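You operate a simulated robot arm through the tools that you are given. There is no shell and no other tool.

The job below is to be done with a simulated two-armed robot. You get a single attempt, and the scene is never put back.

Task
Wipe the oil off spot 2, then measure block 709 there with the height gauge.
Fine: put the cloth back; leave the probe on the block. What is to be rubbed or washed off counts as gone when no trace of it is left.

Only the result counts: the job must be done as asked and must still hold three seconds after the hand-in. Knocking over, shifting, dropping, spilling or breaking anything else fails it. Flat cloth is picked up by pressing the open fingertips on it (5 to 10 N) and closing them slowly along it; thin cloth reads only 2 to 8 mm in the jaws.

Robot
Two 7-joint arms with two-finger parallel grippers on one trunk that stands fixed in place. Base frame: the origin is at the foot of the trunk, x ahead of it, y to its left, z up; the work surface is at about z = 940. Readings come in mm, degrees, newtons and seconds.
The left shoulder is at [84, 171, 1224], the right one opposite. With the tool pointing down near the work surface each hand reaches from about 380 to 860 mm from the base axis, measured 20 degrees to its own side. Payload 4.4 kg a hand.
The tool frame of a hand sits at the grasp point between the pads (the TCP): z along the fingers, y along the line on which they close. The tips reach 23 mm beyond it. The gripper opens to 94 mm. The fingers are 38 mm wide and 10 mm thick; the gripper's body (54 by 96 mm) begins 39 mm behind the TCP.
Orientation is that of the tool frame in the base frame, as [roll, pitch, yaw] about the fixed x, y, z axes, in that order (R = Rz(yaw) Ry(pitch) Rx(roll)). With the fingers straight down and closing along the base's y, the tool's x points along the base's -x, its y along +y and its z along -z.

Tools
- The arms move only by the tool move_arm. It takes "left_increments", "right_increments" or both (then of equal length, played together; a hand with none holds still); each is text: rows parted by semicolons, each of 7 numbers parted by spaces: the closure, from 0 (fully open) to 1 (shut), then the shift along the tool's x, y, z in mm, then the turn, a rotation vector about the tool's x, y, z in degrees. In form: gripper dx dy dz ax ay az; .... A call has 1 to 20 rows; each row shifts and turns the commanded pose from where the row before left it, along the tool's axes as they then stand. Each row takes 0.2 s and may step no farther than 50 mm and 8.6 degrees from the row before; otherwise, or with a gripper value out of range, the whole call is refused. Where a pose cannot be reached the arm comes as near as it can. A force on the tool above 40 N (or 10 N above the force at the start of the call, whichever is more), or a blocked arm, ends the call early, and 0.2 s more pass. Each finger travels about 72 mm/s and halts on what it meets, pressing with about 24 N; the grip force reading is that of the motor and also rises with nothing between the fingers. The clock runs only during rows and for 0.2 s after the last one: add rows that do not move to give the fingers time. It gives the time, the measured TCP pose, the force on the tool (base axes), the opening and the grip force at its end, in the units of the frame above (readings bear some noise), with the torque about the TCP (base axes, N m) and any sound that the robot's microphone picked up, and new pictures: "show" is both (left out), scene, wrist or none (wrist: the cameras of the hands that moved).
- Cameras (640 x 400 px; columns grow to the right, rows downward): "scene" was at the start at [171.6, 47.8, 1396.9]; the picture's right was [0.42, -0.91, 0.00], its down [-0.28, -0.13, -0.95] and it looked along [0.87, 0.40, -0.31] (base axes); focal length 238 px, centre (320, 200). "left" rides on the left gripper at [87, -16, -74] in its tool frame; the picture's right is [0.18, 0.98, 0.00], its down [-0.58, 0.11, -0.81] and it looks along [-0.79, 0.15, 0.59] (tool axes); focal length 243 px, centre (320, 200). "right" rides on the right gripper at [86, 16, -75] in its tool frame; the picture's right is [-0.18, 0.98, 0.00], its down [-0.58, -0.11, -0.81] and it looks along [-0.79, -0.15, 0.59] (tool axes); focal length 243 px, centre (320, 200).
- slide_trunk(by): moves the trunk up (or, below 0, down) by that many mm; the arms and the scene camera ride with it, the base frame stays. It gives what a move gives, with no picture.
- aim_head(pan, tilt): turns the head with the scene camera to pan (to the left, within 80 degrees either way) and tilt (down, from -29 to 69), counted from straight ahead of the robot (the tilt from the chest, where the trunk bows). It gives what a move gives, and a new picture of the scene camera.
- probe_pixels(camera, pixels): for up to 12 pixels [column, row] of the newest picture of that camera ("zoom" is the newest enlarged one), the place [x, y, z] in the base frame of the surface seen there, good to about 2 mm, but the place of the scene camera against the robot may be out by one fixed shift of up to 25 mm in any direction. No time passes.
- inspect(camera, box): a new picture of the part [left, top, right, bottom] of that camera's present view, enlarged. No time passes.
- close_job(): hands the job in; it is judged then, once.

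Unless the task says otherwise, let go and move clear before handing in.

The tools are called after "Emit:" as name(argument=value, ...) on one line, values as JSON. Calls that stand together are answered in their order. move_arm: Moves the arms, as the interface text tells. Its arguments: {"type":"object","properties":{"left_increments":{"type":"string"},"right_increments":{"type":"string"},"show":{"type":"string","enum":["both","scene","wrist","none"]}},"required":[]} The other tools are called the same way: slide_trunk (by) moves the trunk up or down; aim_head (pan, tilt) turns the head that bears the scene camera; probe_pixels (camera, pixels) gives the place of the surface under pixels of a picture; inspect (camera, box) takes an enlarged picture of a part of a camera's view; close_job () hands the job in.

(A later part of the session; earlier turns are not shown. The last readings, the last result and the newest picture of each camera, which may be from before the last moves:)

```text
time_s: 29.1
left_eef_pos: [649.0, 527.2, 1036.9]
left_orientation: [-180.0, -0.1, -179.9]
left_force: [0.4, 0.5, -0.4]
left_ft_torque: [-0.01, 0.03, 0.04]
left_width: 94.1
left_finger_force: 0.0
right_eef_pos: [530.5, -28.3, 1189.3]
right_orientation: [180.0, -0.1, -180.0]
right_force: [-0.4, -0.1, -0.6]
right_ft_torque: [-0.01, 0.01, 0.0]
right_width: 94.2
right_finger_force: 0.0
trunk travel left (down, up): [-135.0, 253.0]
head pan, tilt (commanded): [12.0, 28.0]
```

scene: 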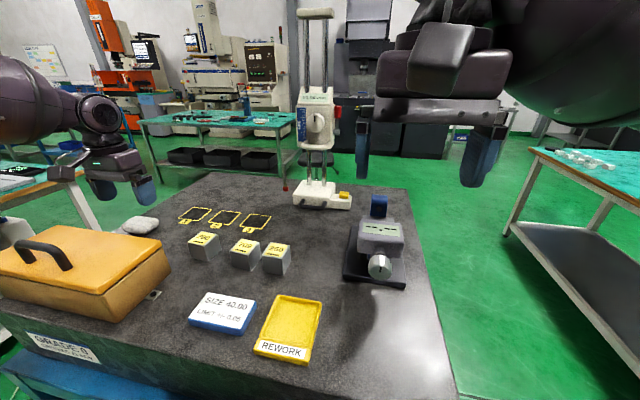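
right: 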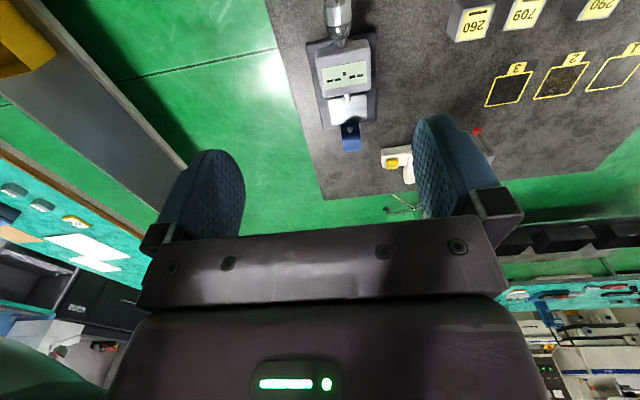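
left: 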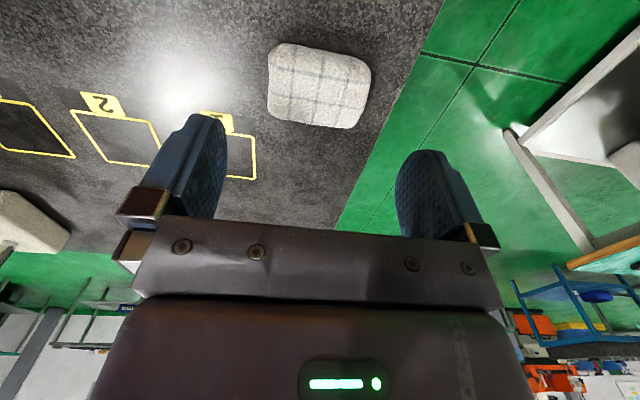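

The cloth is back in its place. Now I'll study the gauge's carriage, lever and handle in enlarged views before deciding how to work it.

Emit:
inspect(camera="scene", box=[290, 80, 350, 130])

Emit:
inspect(camera="scene", box=[290, 110, 350, 160])

Emit:
inspect(camera="scene", box=[275, 165, 360, 215])

Emit:
probe_pixels(camera="scene", pixels=[[317, 93], [317, 122], [302, 122], [338, 112], [338, 125], [317, 148], [309, 144], [326, 145], [318, 140], [316, 206], [344, 194], [312, 195]])

```text
8.00 times, centred on (320, 105) of scene
```

zoom: 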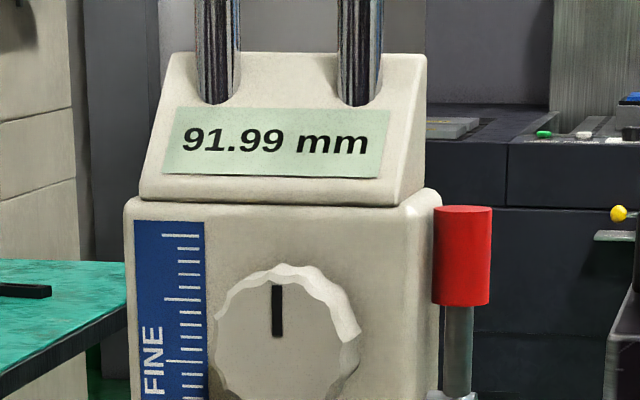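

```text
8.00 times, centred on (320, 135) of scene
```

zoom: 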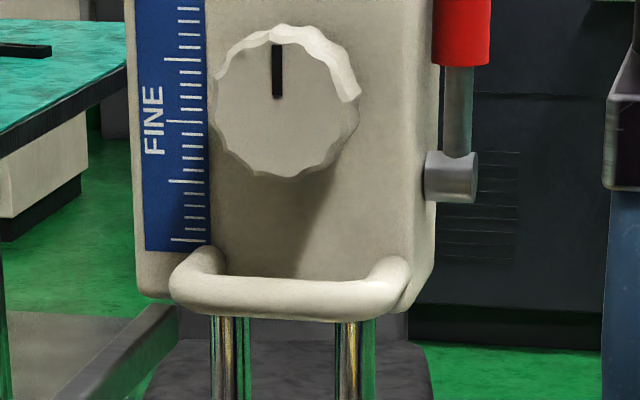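

```text
7.53 times, centred on (318, 190) of scene
```

zoom: 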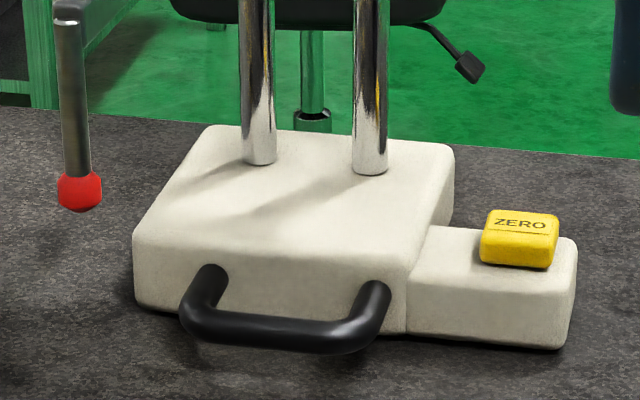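

```text
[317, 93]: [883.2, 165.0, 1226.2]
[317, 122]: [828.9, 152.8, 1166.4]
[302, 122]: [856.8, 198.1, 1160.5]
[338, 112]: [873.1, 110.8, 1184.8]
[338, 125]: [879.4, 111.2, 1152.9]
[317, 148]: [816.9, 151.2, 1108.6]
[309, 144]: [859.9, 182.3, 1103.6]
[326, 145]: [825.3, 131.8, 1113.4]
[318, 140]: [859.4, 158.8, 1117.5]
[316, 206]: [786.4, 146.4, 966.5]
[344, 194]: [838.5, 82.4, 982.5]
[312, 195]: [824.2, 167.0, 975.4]
```

The carriage has a cream grip bar at about z 1108, a knob above it, and a black handle low on the base. I need exact positions, so I'll fix the scene camera's shift using spot 2's corners and the block tops, which the wrist cameras have given.

Emit:
probe_pixels(camera="scene", pixels=[[208.5, 222.2], [221.3, 210.8], [241, 212.8], [229.7, 224.6], [344, 192], [284.5, 189], [302, 203], [334, 207], [318, 210], [303, 187]])

Emit:
probe_pixels(camera="left", pixels=[[70, 111], [146, 121], [106, 160], [20, 240], [60, 235], [4, 195], [318, 82]])

Emit:
inspect(camera="right", box=[280, 0, 640, 220])

```text
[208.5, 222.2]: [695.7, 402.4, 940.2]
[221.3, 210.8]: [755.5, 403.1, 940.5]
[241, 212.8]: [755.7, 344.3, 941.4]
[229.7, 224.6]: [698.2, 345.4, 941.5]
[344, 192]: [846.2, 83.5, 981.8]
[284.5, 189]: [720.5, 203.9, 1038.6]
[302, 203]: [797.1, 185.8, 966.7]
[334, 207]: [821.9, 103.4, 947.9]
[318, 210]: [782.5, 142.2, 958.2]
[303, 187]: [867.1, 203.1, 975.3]
```

```text
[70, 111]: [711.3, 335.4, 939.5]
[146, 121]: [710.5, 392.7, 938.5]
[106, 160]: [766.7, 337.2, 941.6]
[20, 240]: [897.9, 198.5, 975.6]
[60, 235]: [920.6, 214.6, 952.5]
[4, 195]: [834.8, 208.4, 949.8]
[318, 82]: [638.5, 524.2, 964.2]
```

```text
1.78 times, centred on (460, 110) of right
```

zoom: 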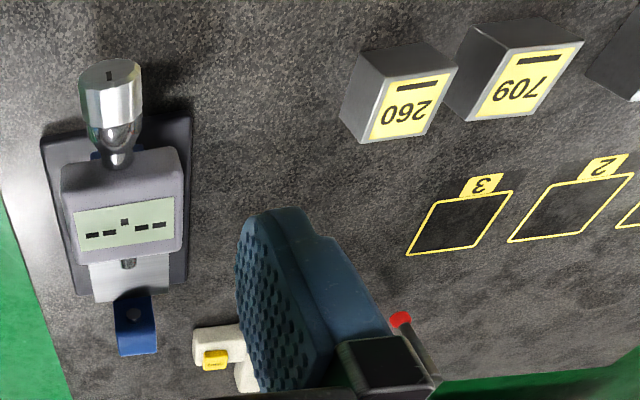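

The scene picture reads about 14.5 mm short in x and 9 mm too far left in y, so the probe ball is truly near (741, 194) and the carriage's grip bar near (838, 144, 1108). I'll bring the left hand around in front of the gauge at a safe distance and move the right hand out of the way.

Emit:
move_arm(left_increments="0 0 0 -38 0 0 0; 0 0 0 -38 0 0 0; 0 0 0 -38 0 0 0; 0 9 -47 0 0 0 0; 0 9 -47 0 0 0 0; 0 9 -47 0 0 0 0; 0 9 -47 0 0 0 0; 0 9 -47 0 0 0 0; 0 9 -47 0 0 0 0; 0 9 -47 0 0 0 0; 0 9 -47 0 0 0 0; 0 0 0 0 0 0 0", right_increments="0 6 -14 0 0 0 0; 0 6 -14 0 0 0 0; 0 6 -14 0 0 0 0; 0 6 -14 0 0 0 0; 0 6 -14 0 0 0 0; 0 6 -14 0 0 0 0; 0 6 -14 0 0 0 0; 0 6 -14 0 0 0 0; 0 6 -14 0 0 0 0; 0 6 -14 0 0 0 0; 0 6 -14 0 0 0 0; 0 0 0 0 0 0 0", show="both")

```text
time_s: 31.7
left_eef_pos: [574.2, 149.2, 1154.3]
left_orientation: [179.9, 0.0, -179.8]
left_force: [0.9, 0.4, 0.9]
left_ft_torque: [-0.04, -0.01, -0.03]
left_width: 93.9
left_finger_force: 0.1
right_eef_pos: [462.9, -183.4, 1190.5]
right_orientation: [-179.9, -0.1, -180.0]
right_force: [0.5, 0.2, 0.3]
right_ft_torque: [0.0, -0.01, 0.01]
right_width: 93.8
right_finger_force: 0.0
trunk travel left (down, up): [-135.0, 253.0]
head pan, tilt (commanded): [12.0, 28.0]
```

scene: 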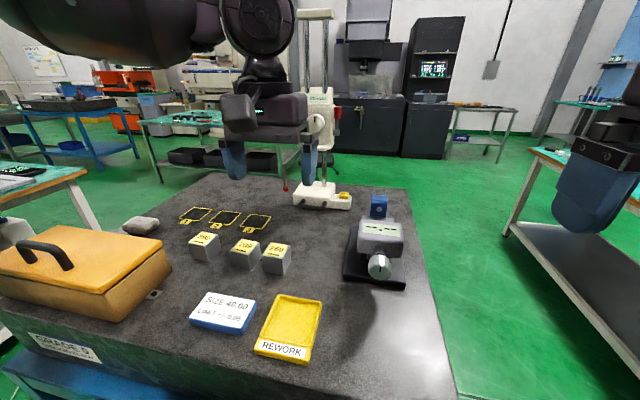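
right: 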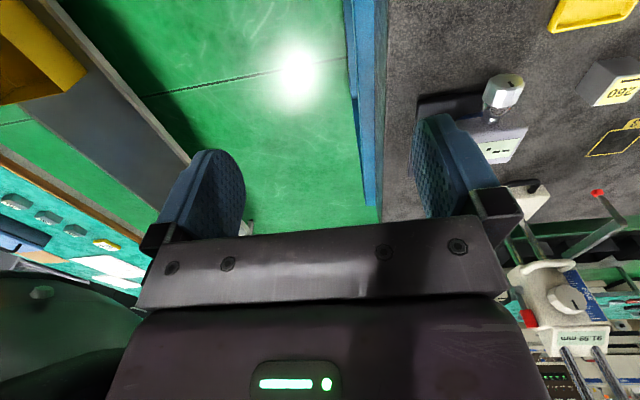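
left: 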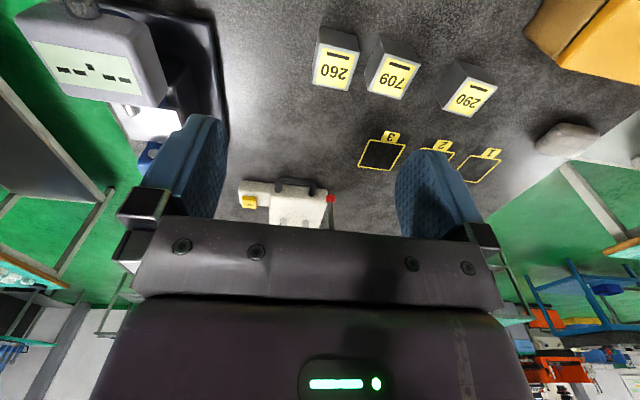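

The right wrist view now shows the gauge from its right side (520-610, 180-355), and the left view shows its base. I'll enlarge both.

Emit:
inspect(camera="right", box=[480, 170, 640, 370])

Emit:
inspect(camera="left", box=[220, 150, 400, 240])

Emit:
probe_pixels(camera="left", pixels=[[331, 198], [249, 202], [295, 182], [278, 184], [313, 187], [244, 190], [318, 215], [328, 215]])

Emit:
probe_pixels(camera="right", pixels=[[598, 193], [545, 264], [530, 270], [565, 262], [568, 299], [529, 317], [527, 290], [580, 338], [545, 305]])

```text
2.00 times, centred on (560, 270) of right
```

zoom: 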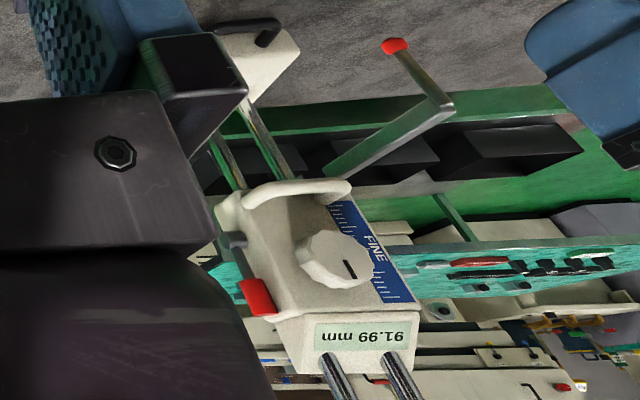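

```text
3.56 times, centred on (310, 195) of left
```

zoom: 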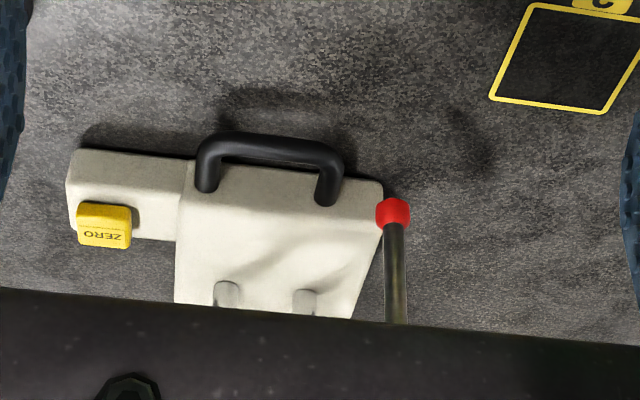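

```text
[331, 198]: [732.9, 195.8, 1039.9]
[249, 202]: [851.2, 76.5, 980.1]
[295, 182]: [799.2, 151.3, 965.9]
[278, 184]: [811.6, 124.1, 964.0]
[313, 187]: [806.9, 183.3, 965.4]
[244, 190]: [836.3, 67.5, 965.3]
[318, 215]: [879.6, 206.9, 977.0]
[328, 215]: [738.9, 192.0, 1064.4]
```

```text
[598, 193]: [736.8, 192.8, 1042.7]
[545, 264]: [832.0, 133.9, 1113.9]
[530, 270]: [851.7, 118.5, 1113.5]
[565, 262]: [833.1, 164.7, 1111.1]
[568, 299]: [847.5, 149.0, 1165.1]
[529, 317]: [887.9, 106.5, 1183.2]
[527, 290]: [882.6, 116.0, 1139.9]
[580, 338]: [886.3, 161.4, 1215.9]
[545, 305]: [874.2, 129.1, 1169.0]
```

I now have firm places: grip bar around (837, 150, 1110), base handle bar at (799, 152, 966) with legs at y≈124 and 183, probe stem near (740, 193). I'll swing the left hand's fingers forward (60 degrees), still well clear of the gauge.

Emit:
move_arm(left_increments="0 0 0 0 0 -8.5 0; 0 0 0 0 0 -8.5 0; 0 0 0 0 0 -8.5 0; 0 0 0 0 0 -8.5 0; 0 0 0 0 0 -8.5 0; 0 0 0 0 0 -8.5 0; 0 0 0 0 0 -8.5 0; 0 0 0 0 0 0 0", show="both")

```text
time_s: 33.5
left_eef_pos: [575.5, 148.6, 1153.6]
left_orientation: [-179.9, 59.6, -180.0]
left_force: [-0.3, -0.1, -0.2]
left_ft_torque: [-0.02, 0.02, -0.03]
left_width: 94.1
left_finger_force: 0.0
right_eef_pos: [463.1, -182.5, 1189.6]
right_orientation: [180.0, 0.0, 179.9]
right_force: [-0.8, -0.2, 0.4]
right_ft_torque: [-0.02, 0.03, 0.02]
right_width: 94.0
right_finger_force: 0.1
trunk travel left (down, up): [-135.0, 253.0]
head pan, tilt (commanded): [12.0, 28.0]
```

scene: 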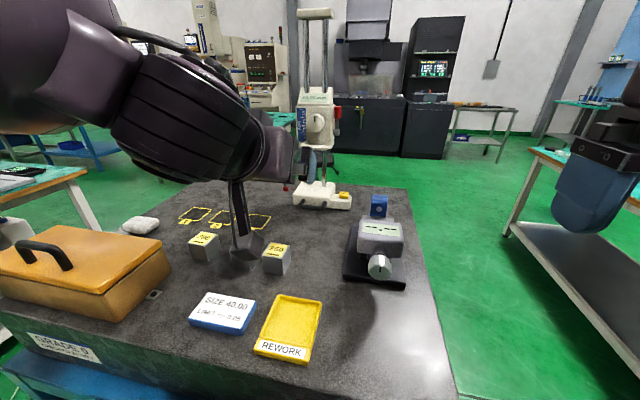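
left: 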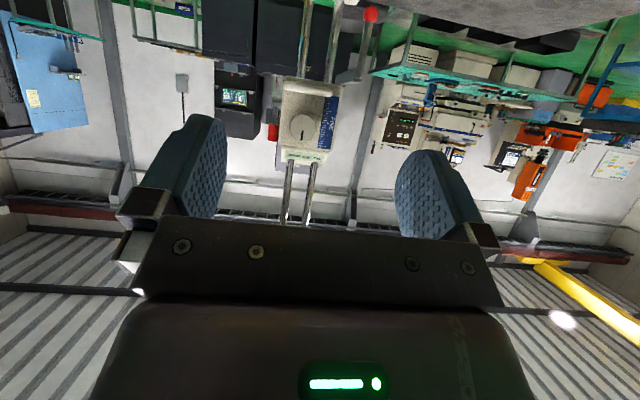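

The fingers now point forward and 30° down, with the gauge in the wrist view at (300, 110). I'll roll the hand 90° so the fingers close vertically on the bar.

Emit:
move_arm(left_increments="0 0 0 0 0 0 8.2; 0 0 0 0 0 0 8.2; 0 0 0 0 0 0 8.2; 0 0 0 0 0 0 8.2; 0 0 0 0 0 0 8.2; 0 0 0 0 0 0 8.2; 0 0 0 0 0 0 8.2; 0 0 0 0 0 0 8.2; 0 0 0 0 0 0 8.2; 0 0 0 0 0 0 8.2; 0 0 0 0 0 0 8; 0 0 0 0 0 0 0", show="both")

```text
time_s: 36.1
left_eef_pos: [577.0, 149.7, 1152.2]
left_orientation: [120.5, 0.0, 90.0]
left_force: [0.2, -0.5, -0.2]
left_ft_torque: [-0.02, 0.01, 0.02]
left_width: 93.9
left_finger_force: 0.1
right_eef_pos: [463.3, -181.4, 1188.7]
right_orientation: [180.0, 0.0, -180.0]
right_force: [0.4, -0.2, 0.6]
right_ft_torque: [0.0, 0.02, -0.01]
right_width: 94.2
right_finger_force: 0.1
trunk travel left (down, up): [-135.0, 253.0]
head pan, tilt (commanded): [12.0, 28.0]
```

scene: 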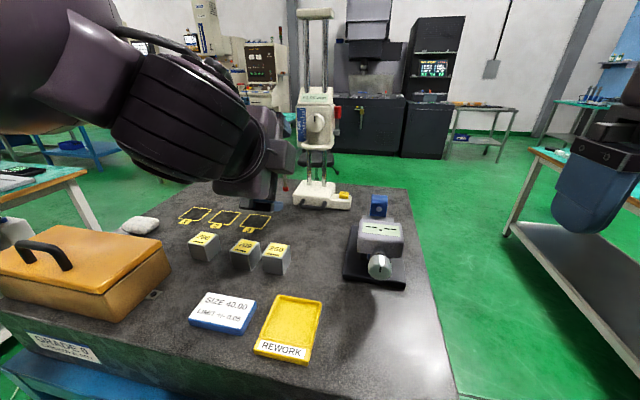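
left: 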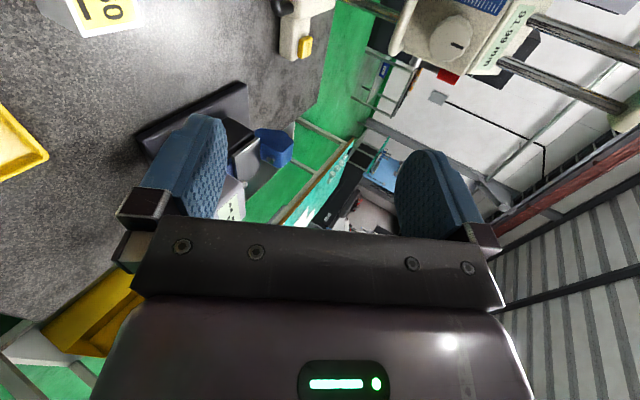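

The roll worked; the fingers now close vertically. I'll check the probe arm's height and the bar from these views, because the camera bracket on the hand's left side must pass over the probe arm.

Emit:
probe_pixels(camera="right", pixels=[[621, 222], [612, 212], [595, 240], [570, 255], [600, 195]])

Emit:
inspect(camera="left", box=[330, 0, 560, 100])

Emit:
probe_pixels(camera="left", pixels=[[400, 40], [405, 10], [398, 55], [452, 40], [448, 75], [500, 50], [430, 80], [370, 5]])

```text
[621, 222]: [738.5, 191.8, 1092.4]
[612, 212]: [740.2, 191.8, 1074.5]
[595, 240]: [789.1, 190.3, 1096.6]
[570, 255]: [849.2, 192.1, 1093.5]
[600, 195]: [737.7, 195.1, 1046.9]
```

```text
2.78 times, centred on (445, 50) of left
```

zoom: 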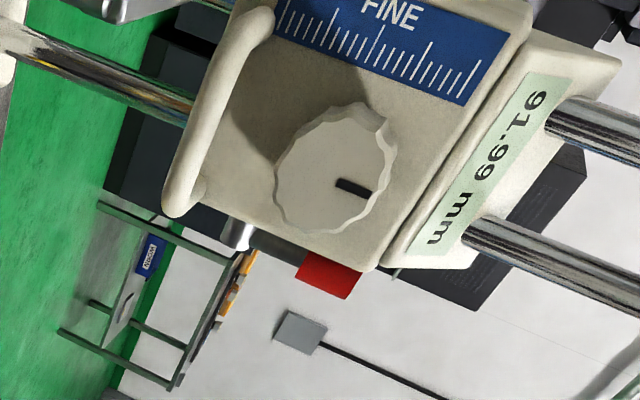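

```text
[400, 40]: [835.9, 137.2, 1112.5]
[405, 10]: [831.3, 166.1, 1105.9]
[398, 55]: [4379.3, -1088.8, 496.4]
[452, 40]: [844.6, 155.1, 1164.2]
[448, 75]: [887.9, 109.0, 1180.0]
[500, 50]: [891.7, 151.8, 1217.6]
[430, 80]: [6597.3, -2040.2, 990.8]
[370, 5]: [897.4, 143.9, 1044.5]
```

The bar's centre is about (838, 150, 1107) and the probe arm's top is near z 1100, leaving about 20 mm under the camera bracket. I'll approach to about 60 mm short of the bar with the jaws partly closed.

Emit:
move_arm(left_increments="0.3 -0.5 12.4 36.8 0 0 0; 0.5 -0.5 12.4 36.8 0 0 0; 0.62 -0.5 12.4 36.8 0 0 0; 0.62 -0.5 12.4 36.8 0 0 0; 0.62 -0.5 12.4 36.8 0 0 0; 0.62 0 0 0 0 0 0", show="both")

Emit:
inspect(camera="right", box=[440, 170, 640, 330])

Emit:
inspect(camera="scene", box=[240, 80, 360, 200])

```text
time_s: 37.5
left_eef_pos: [751.3, 167.1, 1111.2]
left_orientation: [120.2, 0.0, 90.2]
left_force: [0.0, 0.0, 1.2]
left_ft_torque: [-0.01, 0.01, 0.0]
left_width: 35.7
left_finger_force: 0.1
left hand out of reach, approached as far as the arm can: row 5
right_eef_pos: [462.0, -183.0, 1192.1]
right_orientation: [-180.0, 0.0, 179.9]
right_force: [-0.9, 0.0, -0.1]
right_ft_torque: [0.0, -0.02, 0.0]
right_width: 94.1
right_finger_force: 0.1
trunk travel left (down, up): [-135.0, 253.0]
head pan, tilt (commanded): [12.0, 28.0]
```

scene: 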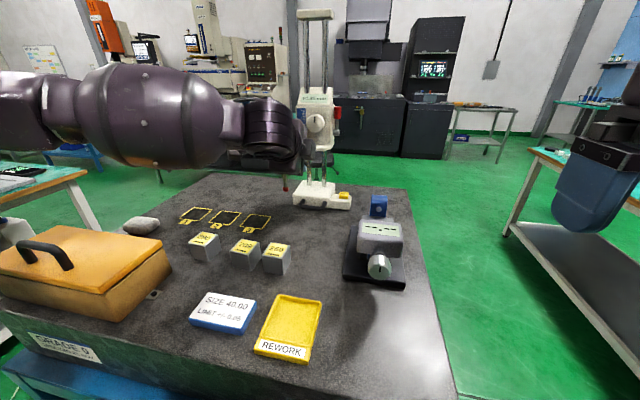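
left: 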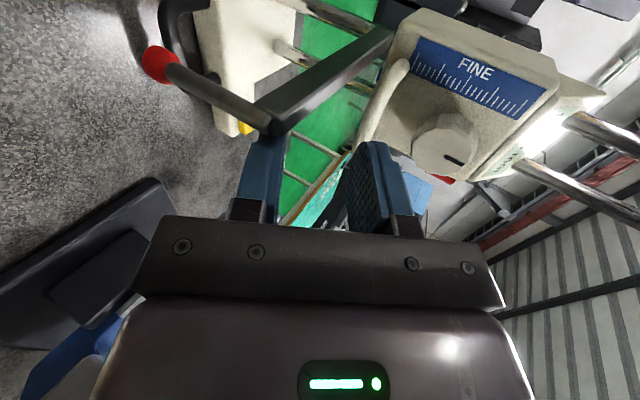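

```text
2.50 times, centred on (540, 250) of right
```

zoom: 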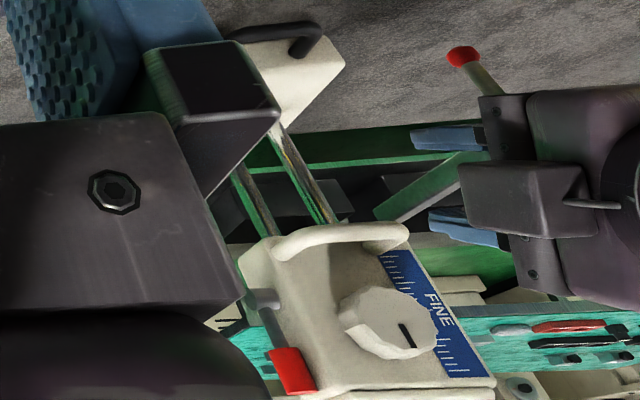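

```text
3.33 times, centred on (300, 140) of scene
```

zoom: 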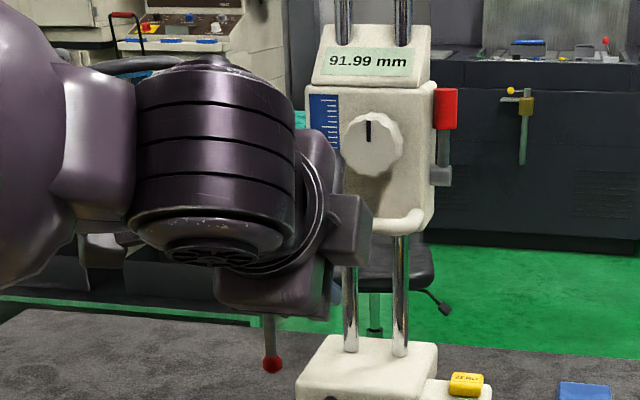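

The arm stopped short at (751, 167, 1111) with this roll — that is its limit, and the fingers are close to the probe stem. I'll draw straight back and undo the roll, then try with the fingers in their natural roll.

Emit:
move_arm(left_increments="0.62 -2 -19 -32.3 0 0 0; 0.62 0 -19 -32.3 0 0 0; 0.62 0 -19 -32.3 0 0 0; 0.62 0 -19 -32.3 0 0 0; 0.62 0 0 0 0 0 -8.2; 0.62 0 0 0 0 0 -8.2; 0.62 0 0 0 0 0 -8.2; 0.62 0 0 0 0 0 -8.2; 0.62 0 0 0 0 0 -8.2; 0.62 0 0 0 0 0 -8.2; 0.62 0 0 0 0 0 -8.2; 0.62 0 0 0 0 0 -8.2; 0.62 0 0 0 0 0 -8.2; 0.62 0 0 0 0 0 -8.2; 0.62 0 0 0 0 0 -8; 0.62 0 0 0 0 0 0", show="both")

```text
time_s: 40.9
left_eef_pos: [602.1, 165.8, 1110.5]
left_orientation: [-179.8, 59.5, -179.7]
left_force: [0.3, -0.5, -0.3]
left_ft_torque: [0.04, 0.01, 0.01]
left_width: 35.6
left_finger_force: 0.0
right_eef_pos: [462.5, -181.8, 1189.2]
right_orientation: [-179.9, 0.0, -179.9]
right_force: [0.7, -0.2, -0.2]
right_ft_torque: [0.02, -0.02, -0.02]
right_width: 94.1
right_finger_force: 0.0
trunk travel left (down, up): [-135.0, 253.0]
head pan, tilt (commanded): [12.0, 28.0]
```

scene: 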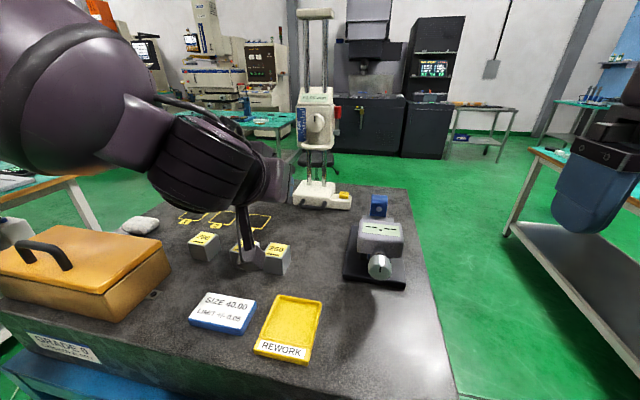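
left: 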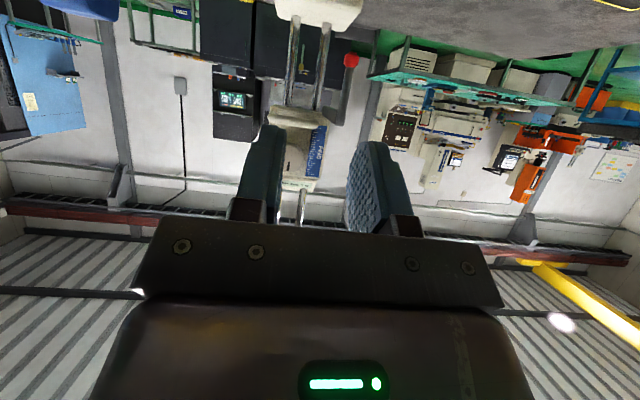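

The hand is back with its natural roll at (602, 166, 1110). I'll tilt it nearer horizontal, close the fingers, and go in front of the carriage at y≈128, clear of the probe arm at y≈186–198, to push the bar from above.

Emit:
move_arm(left_increments="0.8 0 0 0 0 -7.5 0; 1 0 0 0 0 -7.5 0; 1 -20.8 -9.4 37.9 0 0 0; 1 -20.8 -9.4 37.9 0 0 0; 1 -20.8 -9.4 37.9 0 0 0; 1 -20.8 -9.4 37.9 0 0 0; 1 0 0 0 0 0 0", show="both")

Emit:
inspect(camera="right", box=[440, 170, 640, 330])

```text
time_s: 42.5
left_eef_pos: [719.0, 142.7, 1137.0]
left_orientation: [180.0, 74.6, -180.0]
left_force: [0.3, 0.0, -0.4]
left_ft_torque: [-0.01, -0.03, -0.04]
left_width: 0.2
left_finger_force: 23.6
left hand out of reach, approached as far as the arm can: row 5, 6
right_eef_pos: [464.0, -181.6, 1188.2]
right_orientation: [180.0, -0.1, -180.0]
right_force: [0.0, 0.8, 1.0]
right_ft_torque: [0.01, -0.02, -0.02]
right_width: 94.1
right_finger_force: 0.0
trunk travel left (down, up): [-135.0, 253.0]
head pan, tilt (commanded): [12.0, 28.0]
```

scene: 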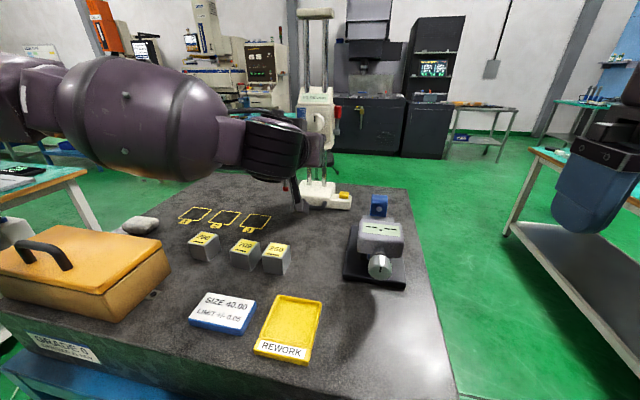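
left: 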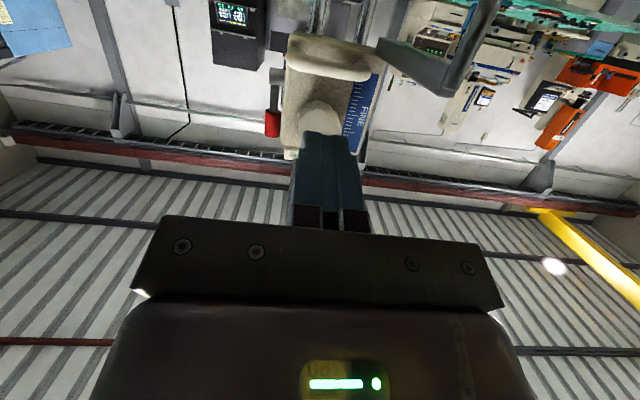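

```text
2.50 times, centred on (540, 250) of right
```

zoom: 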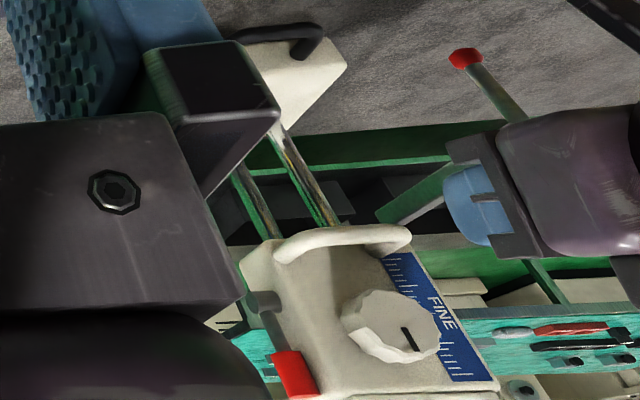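

With the fingers near horizontal the arm only reaches x≈719, so the carriage bar at x≈838 is out of range. The probe arm itself (x 741–850, y≈192, z≈1095) is within tool-down reach, so I'll back off, return to tool-down, and look at the probe arm from above.

Emit:
move_arm(left_increments="1 -8.6 0 -43.9 0 0 0; 1 -8.6 0 -43.9 0 0 0; 1 -8.6 0 -43.9 0 0 0; 1 0 5.5 0 0 8.3 0; 1 0 5.5 0 0 8.3 0; 1 0 5.5 0 0 8.3 0; 1 0 5.5 0 0 8.3 0; 1 0 5.5 0 0 8.3 0; 1 0 5.5 0 0 8.3 0; 1 0 5.5 0 0 8.3 0; 0.8 0 5.5 0 0 8.3 0; 0.6 0 5.5 0 0 8.2 0; 0.6 0 0 0 0 0 0", show="both")

```text
time_s: 45.3
left_eef_pos: [599.4, 191.8, 1199.5]
left_orientation: [-180.0, -0.1, -179.9]
left_force: [-0.3, 0.2, -0.7]
left_ft_torque: [0.04, -0.01, -0.01]
left_width: 37.7
left_finger_force: 0.1
right_eef_pos: [464.0, -182.4, 1189.7]
right_orientation: [-180.0, -0.1, -180.0]
right_force: [-0.1, -0.9, 0.1]
right_ft_torque: [-0.01, 0.01, 0.02]
right_width: 94.1
right_finger_force: 0.1
trunk travel left (down, up): [-135.0, 253.0]
head pan, tilt (commanded): [12.0, 28.0]
```

scene: 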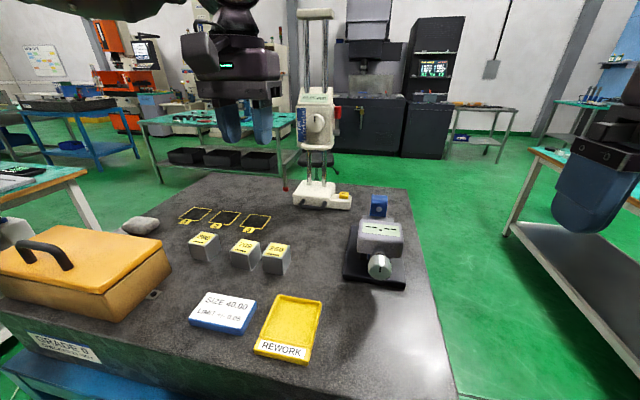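
left: 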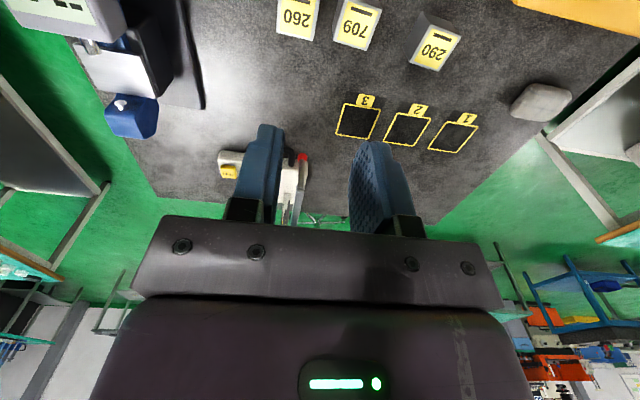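

Now tool-down at (599, 192, 1199). I'll advance to just short of the probe stem at a safe height to see the arm between the fingers.

Emit:
move_arm(left_increments="0.6 -30 0 10 0 0 0; 0.6 -30 0 10 0 0 0; 0.6 -30 0 10 0 0 0; 0.6 -20 0 5 0 0 0; 0.6 0 0 0 0 0 0", show="wrist")

Emit:
inspect(camera="left", box=[230, 120, 410, 240])

Emit:
inspect(camera="right", box=[500, 160, 640, 300])

```text
time_s: 46.5
left_eef_pos: [661.7, 201.9, 1181.6]
left_orientation: [179.9, 0.0, -180.0]
left_force: [0.1, -0.7, 0.9]
left_ft_torque: [0.0, 0.0, -0.03]
left_width: 37.6
left_finger_force: 0.0
left hand out of reach, approached as far as the arm can: row 2, 3, 4
right_eef_pos: [464.0, -182.8, 1189.7]
right_orientation: [-180.0, 0.0, -179.9]
right_force: [-0.7, 0.9, -0.6]
right_ft_torque: [0.01, 0.0, -0.02]
right_width: 94.3
right_finger_force: 0.0
trunk travel left (down, up): [-135.0, 253.0]
head pan, tilt (commanded): [12.0, 28.0]
```

left: 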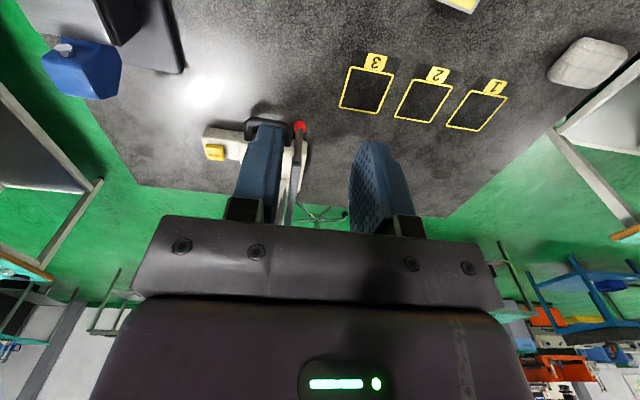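

```text
3.33 times, centred on (320, 180) of left
```

zoom: 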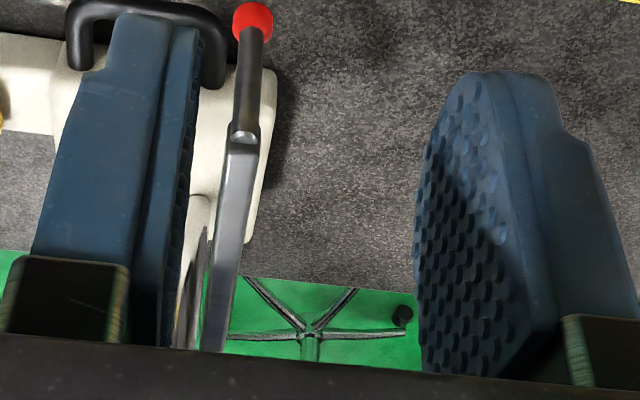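

```text
2.86 times, centred on (570, 230) of right
```

zoom: 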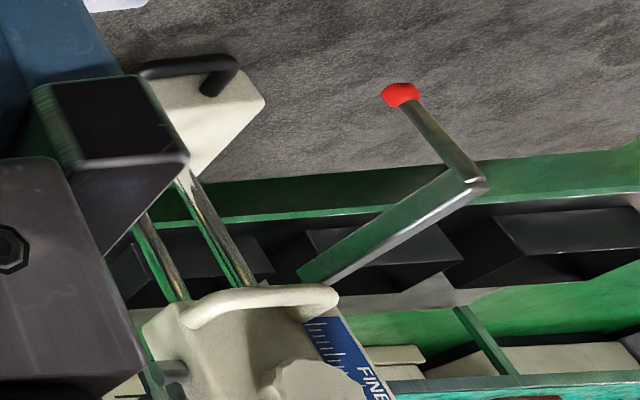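

The arm reaches less far when the hand is level with the shoulder, so lowering the trunk hurts here. I'll back the hand up a little and raise the trunk by 150 mm so that the probe arm lies well below the shoulder.

Emit:
move_arm(left_increments="0.6 30 -9 0 0 0 0; 0.6 30 0 0 0 0 0; 0.6 0 0 0 0 0 0", show="none")

Emit:
slide_trunk(by=150)

Emit:
move_arm(left_increments="0.6 -20 0 40 0 0 0; 0.6 -20 0 40 0 0 0; 0.6 -20 0 40 0 0 0; 0.6 -20 0 30 0 0 0; 0.6 -20 0 0 0 0 0; 0.6 0 0 0 0 0 0", show="both")

```text
time_s: 47.3
left_eef_pos: [600.6, 193.6, 1181.1]
left_orientation: [-180.0, -0.1, -179.9]
left_force: [0.2, 1.5, 0.5]
left_ft_torque: [-0.05, 0.02, 0.01]
left_width: 37.7
left_finger_force: 0.2
right_eef_pos: [464.0, -181.4, 1188.7]
right_orientation: [180.0, -0.1, 180.0]
right_force: [-0.4, -0.8, 0.4]
right_ft_torque: [0.01, 0.03, -0.01]
right_width: 94.0
right_finger_force: 0.0
trunk travel left (down, up): [-135.0, 253.0]
head pan, tilt (commanded): [12.0, 28.0]
```

```text
time_s: 49.0
left_eef_pos: [510.5, 193.6, 1447.7]
left_orientation: [180.0, 13.8, -179.9]
left_force: [-0.2, 0.4, 0.1]
left_ft_torque: [0.0, 0.01, 0.01]
left_width: 37.6
left_finger_force: 0.1
right_eef_pos: [464.3, -181.8, 1339.1]
right_orientation: [-180.0, -0.1, 180.0]
right_force: [0.4, 0.8, 0.0]
right_ft_torque: [-0.02, 0.03, 0.04]
right_width: 93.9
right_finger_force: 0.1
trunk travel left (down, up): [-285.0, 103.0]
head pan, tilt (commanded): [12.0, 28.0]
```

```text
time_s: 50.4
left_eef_pos: [589.8, 242.3, 1353.3]
left_orientation: [-179.9, 14.0, -179.9]
left_force: [0.3, -0.6, -0.7]
left_ft_torque: [-0.03, 0.03, -0.01]
left_width: 37.5
left_finger_force: 0.1
left hand out of reach, approached as far as the arm can: row 1, 2, 3, 4, 5
right_eef_pos: [462.6, -181.7, 1340.3]
right_orientation: [-179.9, 0.0, -180.0]
right_force: [0.0, -0.3, 0.4]
right_ft_torque: [0.03, 0.04, 0.02]
right_width: 94.2
right_finger_force: 0.0
trunk travel left (down, up): [-285.0, 103.0]
head pan, tilt (commanded): [12.0, 28.0]
```

scene: 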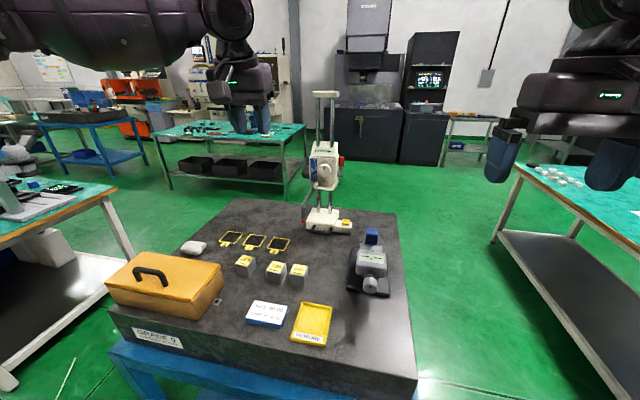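
left: 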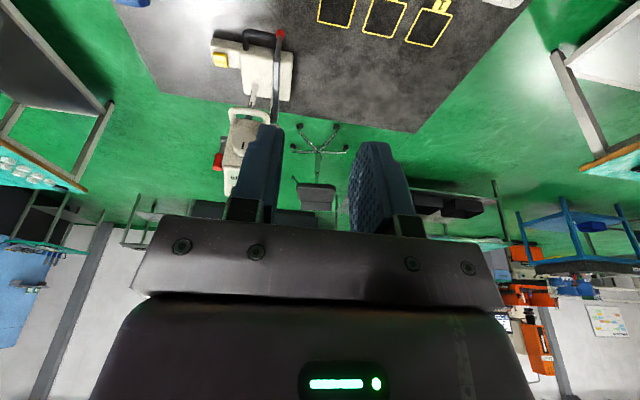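

During the trunk lift the left hand shifted oddly (pitch 14°, 90 mm back), so its arm is in an awkward posture after the rolls; the scene looks undisturbed. I'll take the left hand back to an easy pose near its starting place to recover the posture, and check the gauge.

Emit:
inspect(camera="scene", box=[280, 85, 370, 240])

Emit:
move_arm(left_increments="0.3 15 20 0 0 7 0; 0 20 20 0 0 7 0; 0 20 20 0 0 0 0; 0 20 25 0 0 0 0; 0 20 25 0 0 0 0; 0 20 25 0 0 0 0; 0 20 25 0 0 0 0; 0 20 25 0 0 0 0; 0 20 25 0 0 0 0; 0 0 0 0 0 0 0", show="both")

```text
2.58 times, centred on (325, 162) of scene
```

zoom: 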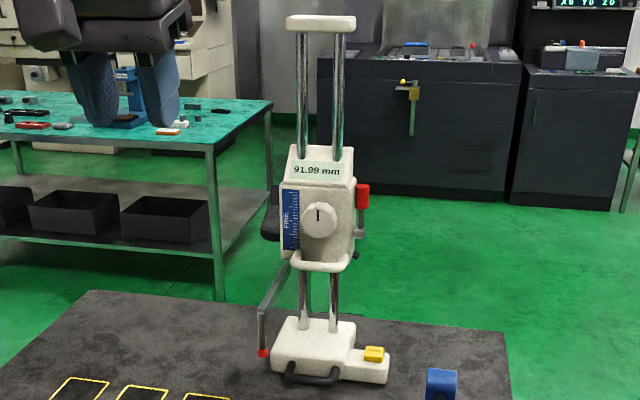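

```text
time_s: 52.6
left_eef_pos: [415.0, 449.7, 1345.4]
left_orientation: [-180.0, 0.0, -180.0]
left_force: [0.4, 0.1, -0.3]
left_ft_torque: [0.0, 0.02, 0.03]
left_width: 93.8
left_finger_force: 0.0
right_eef_pos: [463.4, -183.0, 1340.2]
right_orientation: [180.0, -0.1, 180.0]
right_force: [0.2, -0.3, -0.7]
right_ft_torque: [-0.02, -0.01, 0.01]
right_width: 93.8
right_finger_force: 0.1
trunk travel left (down, up): [-285.0, 103.0]
head pan, tilt (commanded): [12.0, 28.0]
```

scene: 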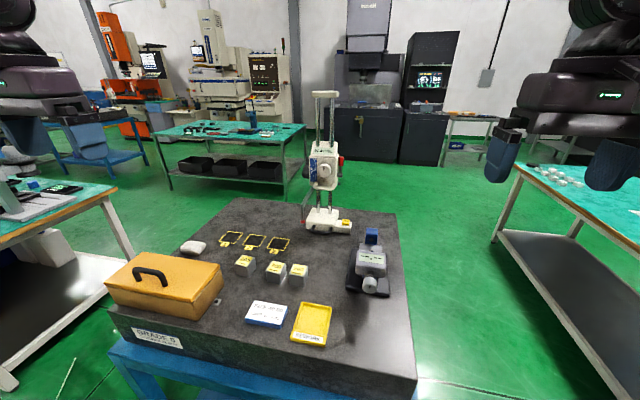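
left: 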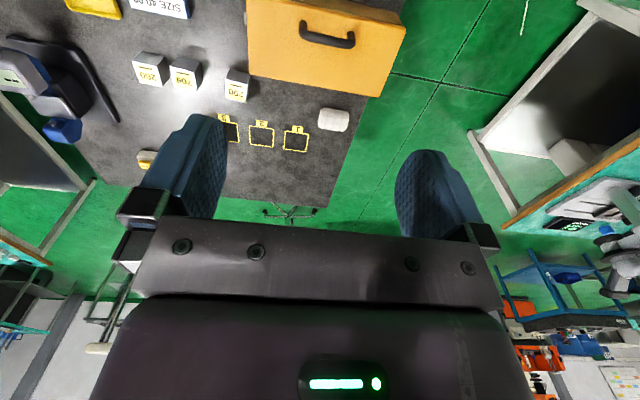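

The left arm is back in an easy pose and the gauge still reads 91.99, untouched. Now I'll try for the probe arm again from this posture, with the trunk higher, first to (600, 300, 1200).

Emit:
move_arm(left_increments="0 -30.8 -25 24 0 0 0; 0 -30.8 -25 24 0 0 0; 0 -30.8 -25 24 0 0 0; 0.2 -30.8 -25 24 0 0 0; 0.4 -30.8 -25 24 0 0 0; 0.6 -30.8 -25 24 0 0 0; 0.6 -25 -25 8 0 0 0; 0.6 -25 -25 8 0 0 0; 0.6 -25 -25 8 0 0 0; 0.6 -25 -25 8 0 0 0; 0.6 0 0 0 0 0 0", show="both")

```text
time_s: 55.0
left_eef_pos: [582.5, 297.7, 1205.4]
left_orientation: [-179.9, 0.2, -179.8]
left_force: [0.3, -0.8, 0.2]
left_ft_torque: [-0.01, -0.02, -0.04]
left_width: 37.7
left_finger_force: 0.1
left hand out of reach, approached as far as the arm can: row 6, 7, 8, 9, 10
right_eef_pos: [462.8, -181.7, 1339.0]
right_orientation: [179.9, -0.1, -180.0]
right_force: [0.3, -0.9, 0.0]
right_ft_torque: [-0.01, -0.02, 0.01]
right_width: 94.1
right_finger_force: 0.0
trunk travel left (down, up): [-285.0, 103.0]
head pan, tilt (commanded): [12.0, 28.0]
```

scene: 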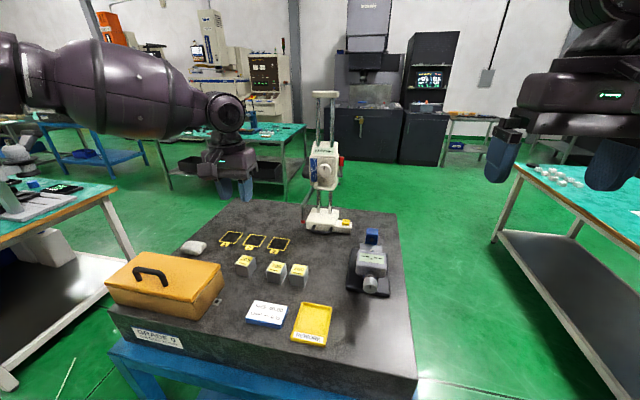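
left: 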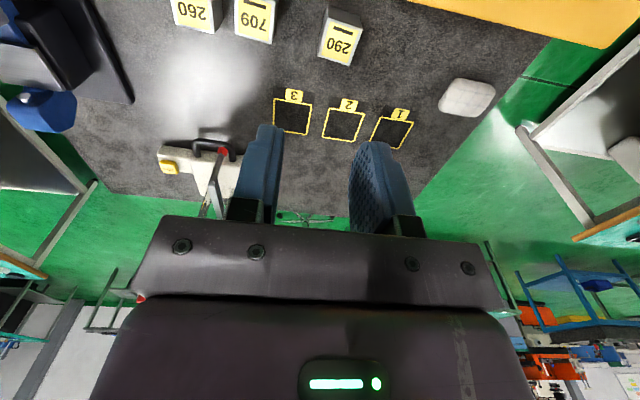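

The reach shrank when the trunk rose: comparing the pictures, the trunk bows forward as it goes down (the camera moved about 75 mm forward at −100), so a lower trunk brings the shoulders forward. I'll go back down in stages, keeping the hands high.

Emit:
slide_trunk(by=-140)

Emit:
move_arm(left_increments="0.6 10 0 -40 0 0 0; 0.6 10 0 -40 0 0 0; 0.6 10 0 -40 0 0 0; 0.6 10 0 -30 0 0 0; 0.6 0 0 0 0 0 0", right_increments="0 10 -10 -30 0 0 0; 0 10 -10 -30 0 0 0; 0 10 -10 -30 0 0 0; 0 10 0 -30 0 0 0; 0 0 0 0 0 0 0", show="scene")

```text
time_s: 56.7
left_eef_pos: [581.9, 299.0, 1067.9]
left_orientation: [-179.9, 0.2, -179.8]
left_force: [-0.6, 0.1, -0.8]
left_ft_torque: [0.01, -0.04, 0.02]
left_width: 37.6
left_finger_force: 0.0
right_eef_pos: [461.0, -182.9, 1201.9]
right_orientation: [180.0, 0.2, 180.0]
right_force: [-1.2, 0.2, -0.7]
right_ft_torque: [0.0, -0.05, -0.01]
right_width: 94.0
right_finger_force: 0.0
trunk travel left (down, up): [-145.0, 243.0]
head pan, tilt (commanded): [12.0, 28.0]
```

```text
time_s: 57.9
left_eef_pos: [544.9, 297.8, 1214.9]
left_orientation: [-180.0, -0.3, -179.9]
left_force: [-0.3, 0.7, -0.3]
left_ft_torque: [0.0, 0.04, 0.01]
left_width: 37.7
left_finger_force: 0.2
right_eef_pos: [424.8, -212.2, 1318.0]
right_orientation: [-179.9, -0.2, -180.0]
right_force: [0.7, -0.1, -0.3]
right_ft_torque: [0.03, -0.02, 0.01]
right_width: 93.8
right_finger_force: 0.1
trunk travel left (down, up): [-145.0, 243.0]
head pan, tilt (commanded): [12.0, 28.0]
```

scene: 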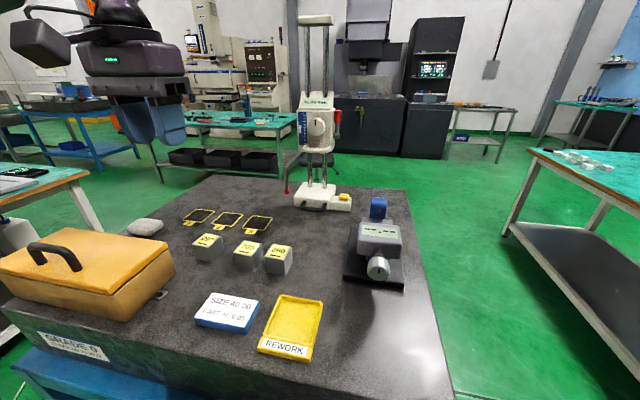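

Both hands are up and clear (left z 1215, right z 1318). I'll lower the trunk another 90 mm to bow further forward.

Emit:
slide_trunk(by=-90)

Emit:
move_arm(left_increments="0.6 -20 -26 -10 0 0 0; 0.6 -20 -26 -10 0 0 0; 0.6 -20 -26 -10 0 0 0; 0.6 -20 -26 -10 0 0 0; 0.6 -20 0 0 0 0 0; 0.6 0 0 0 0 0 0", show="both")

```text
time_s: 59.1
left_eef_pos: [539.7, 296.9, 1127.8]
left_orientation: [-179.9, 0.3, -180.0]
left_force: [-0.7, -0.1, 0.4]
left_ft_torque: [-0.01, -0.03, 0.0]
left_width: 37.4
left_finger_force: 0.0
right_eef_pos: [421.0, -211.9, 1231.4]
right_orientation: [-180.0, 0.2, 180.0]
right_force: [-0.5, 0.5, 0.6]
right_ft_torque: [0.03, -0.05, -0.01]
right_width: 93.9
right_finger_force: 0.0
trunk travel left (down, up): [-55.0, 333.0]
head pan, tilt (commanded): [12.0, 28.0]
```

```text
time_s: 60.5
left_eef_pos: [642.1, 193.6, 1165.9]
left_orientation: [-179.9, 0.1, -179.9]
left_force: [-0.5, 0.3, 0.3]
left_ft_torque: [0.0, -0.01, 0.0]
left_width: 37.6
left_finger_force: 0.1
right_eef_pos: [422.3, -211.6, 1229.7]
right_orientation: [180.0, 0.0, -180.0]
right_force: [-0.2, 0.2, -0.6]
right_ft_torque: [0.03, -0.04, 0.02]
right_width: 93.8
right_finger_force: 0.1
trunk travel left (down, up): [-55.0, 333.0]
head pan, tilt (commanded): [12.0, 28.0]
```

scene: 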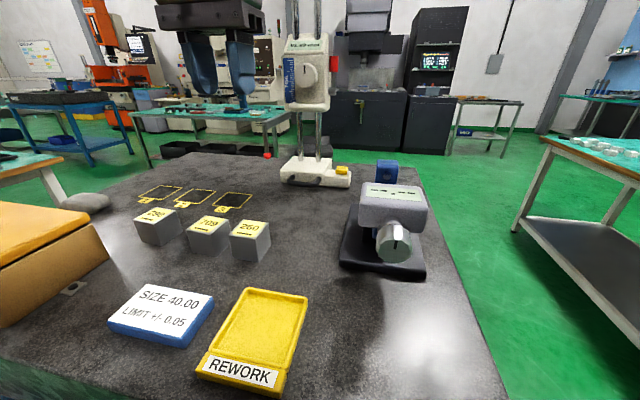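
left: 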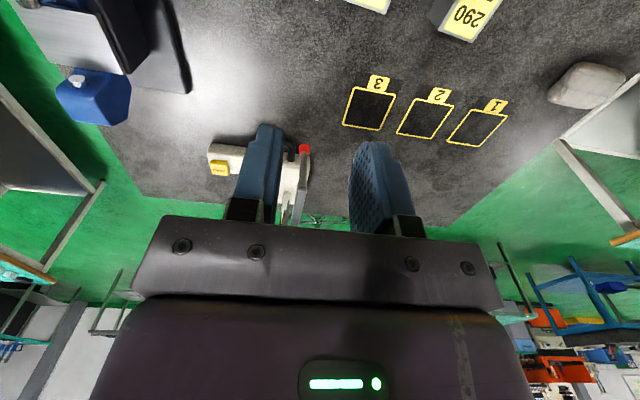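

The trunk is now bowed well forward and the scene camera is much closer. I'll advance the left hand toward the probe arm at z≈1160.

Emit:
move_arm(left_increments="0.6 -30 0 0 0 0 0; 0.6 -30 0 0 0 0 0; 0.6 0 0 0 0 0 0", show="both")

Emit:
inspect(camera="left", box=[230, 80, 410, 240])

Emit:
inspect(camera="scene", box=[240, 20, 370, 200])

```text
time_s: 61.4
left_eef_pos: [702.3, 193.4, 1167.6]
left_orientation: [180.0, 0.1, -179.7]
left_force: [0.4, -0.3, -0.1]
left_ft_torque: [-0.01, -0.03, -0.01]
left_width: 37.6
left_finger_force: 0.1
right_eef_pos: [422.1, -212.3, 1230.6]
right_orientation: [-180.0, 0.0, 179.9]
right_force: [-1.1, -0.2, 0.0]
right_ft_torque: [0.02, -0.01, 0.03]
right_width: 94.0
right_finger_force: 0.0
trunk travel left (down, up): [-55.0, 333.0]
head pan, tilt (commanded): [12.0, 28.0]
```

scene: 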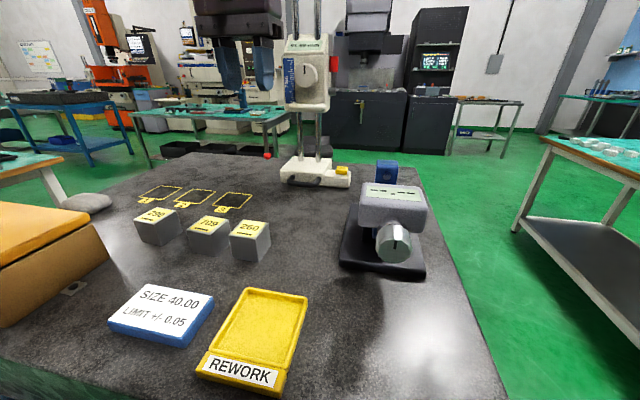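
left: 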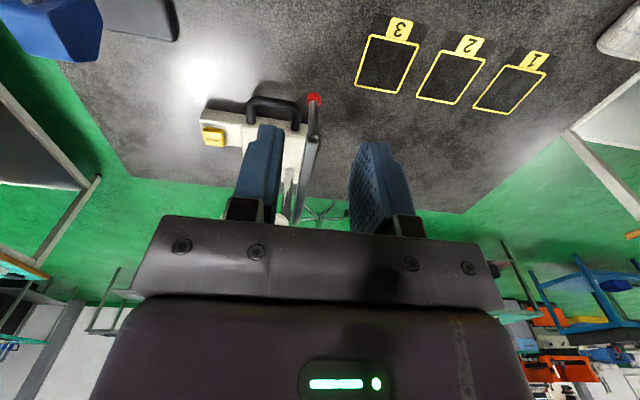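

```text
2.50 times, centred on (320, 160) of left
```

zoom: 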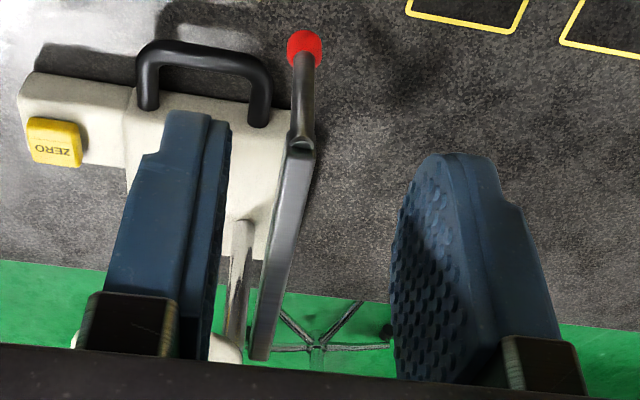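

```text
2.22 times, centred on (305, 110) of scene
```

zoom: 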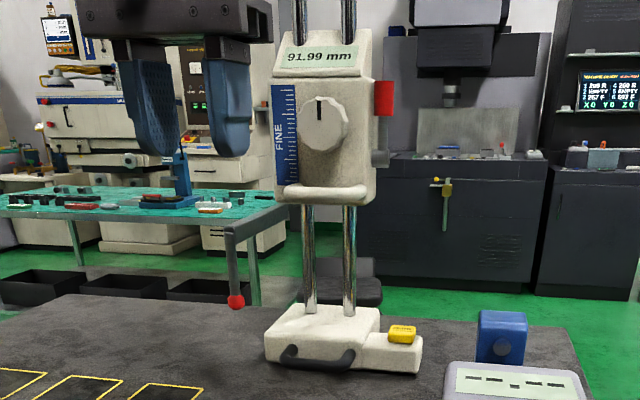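

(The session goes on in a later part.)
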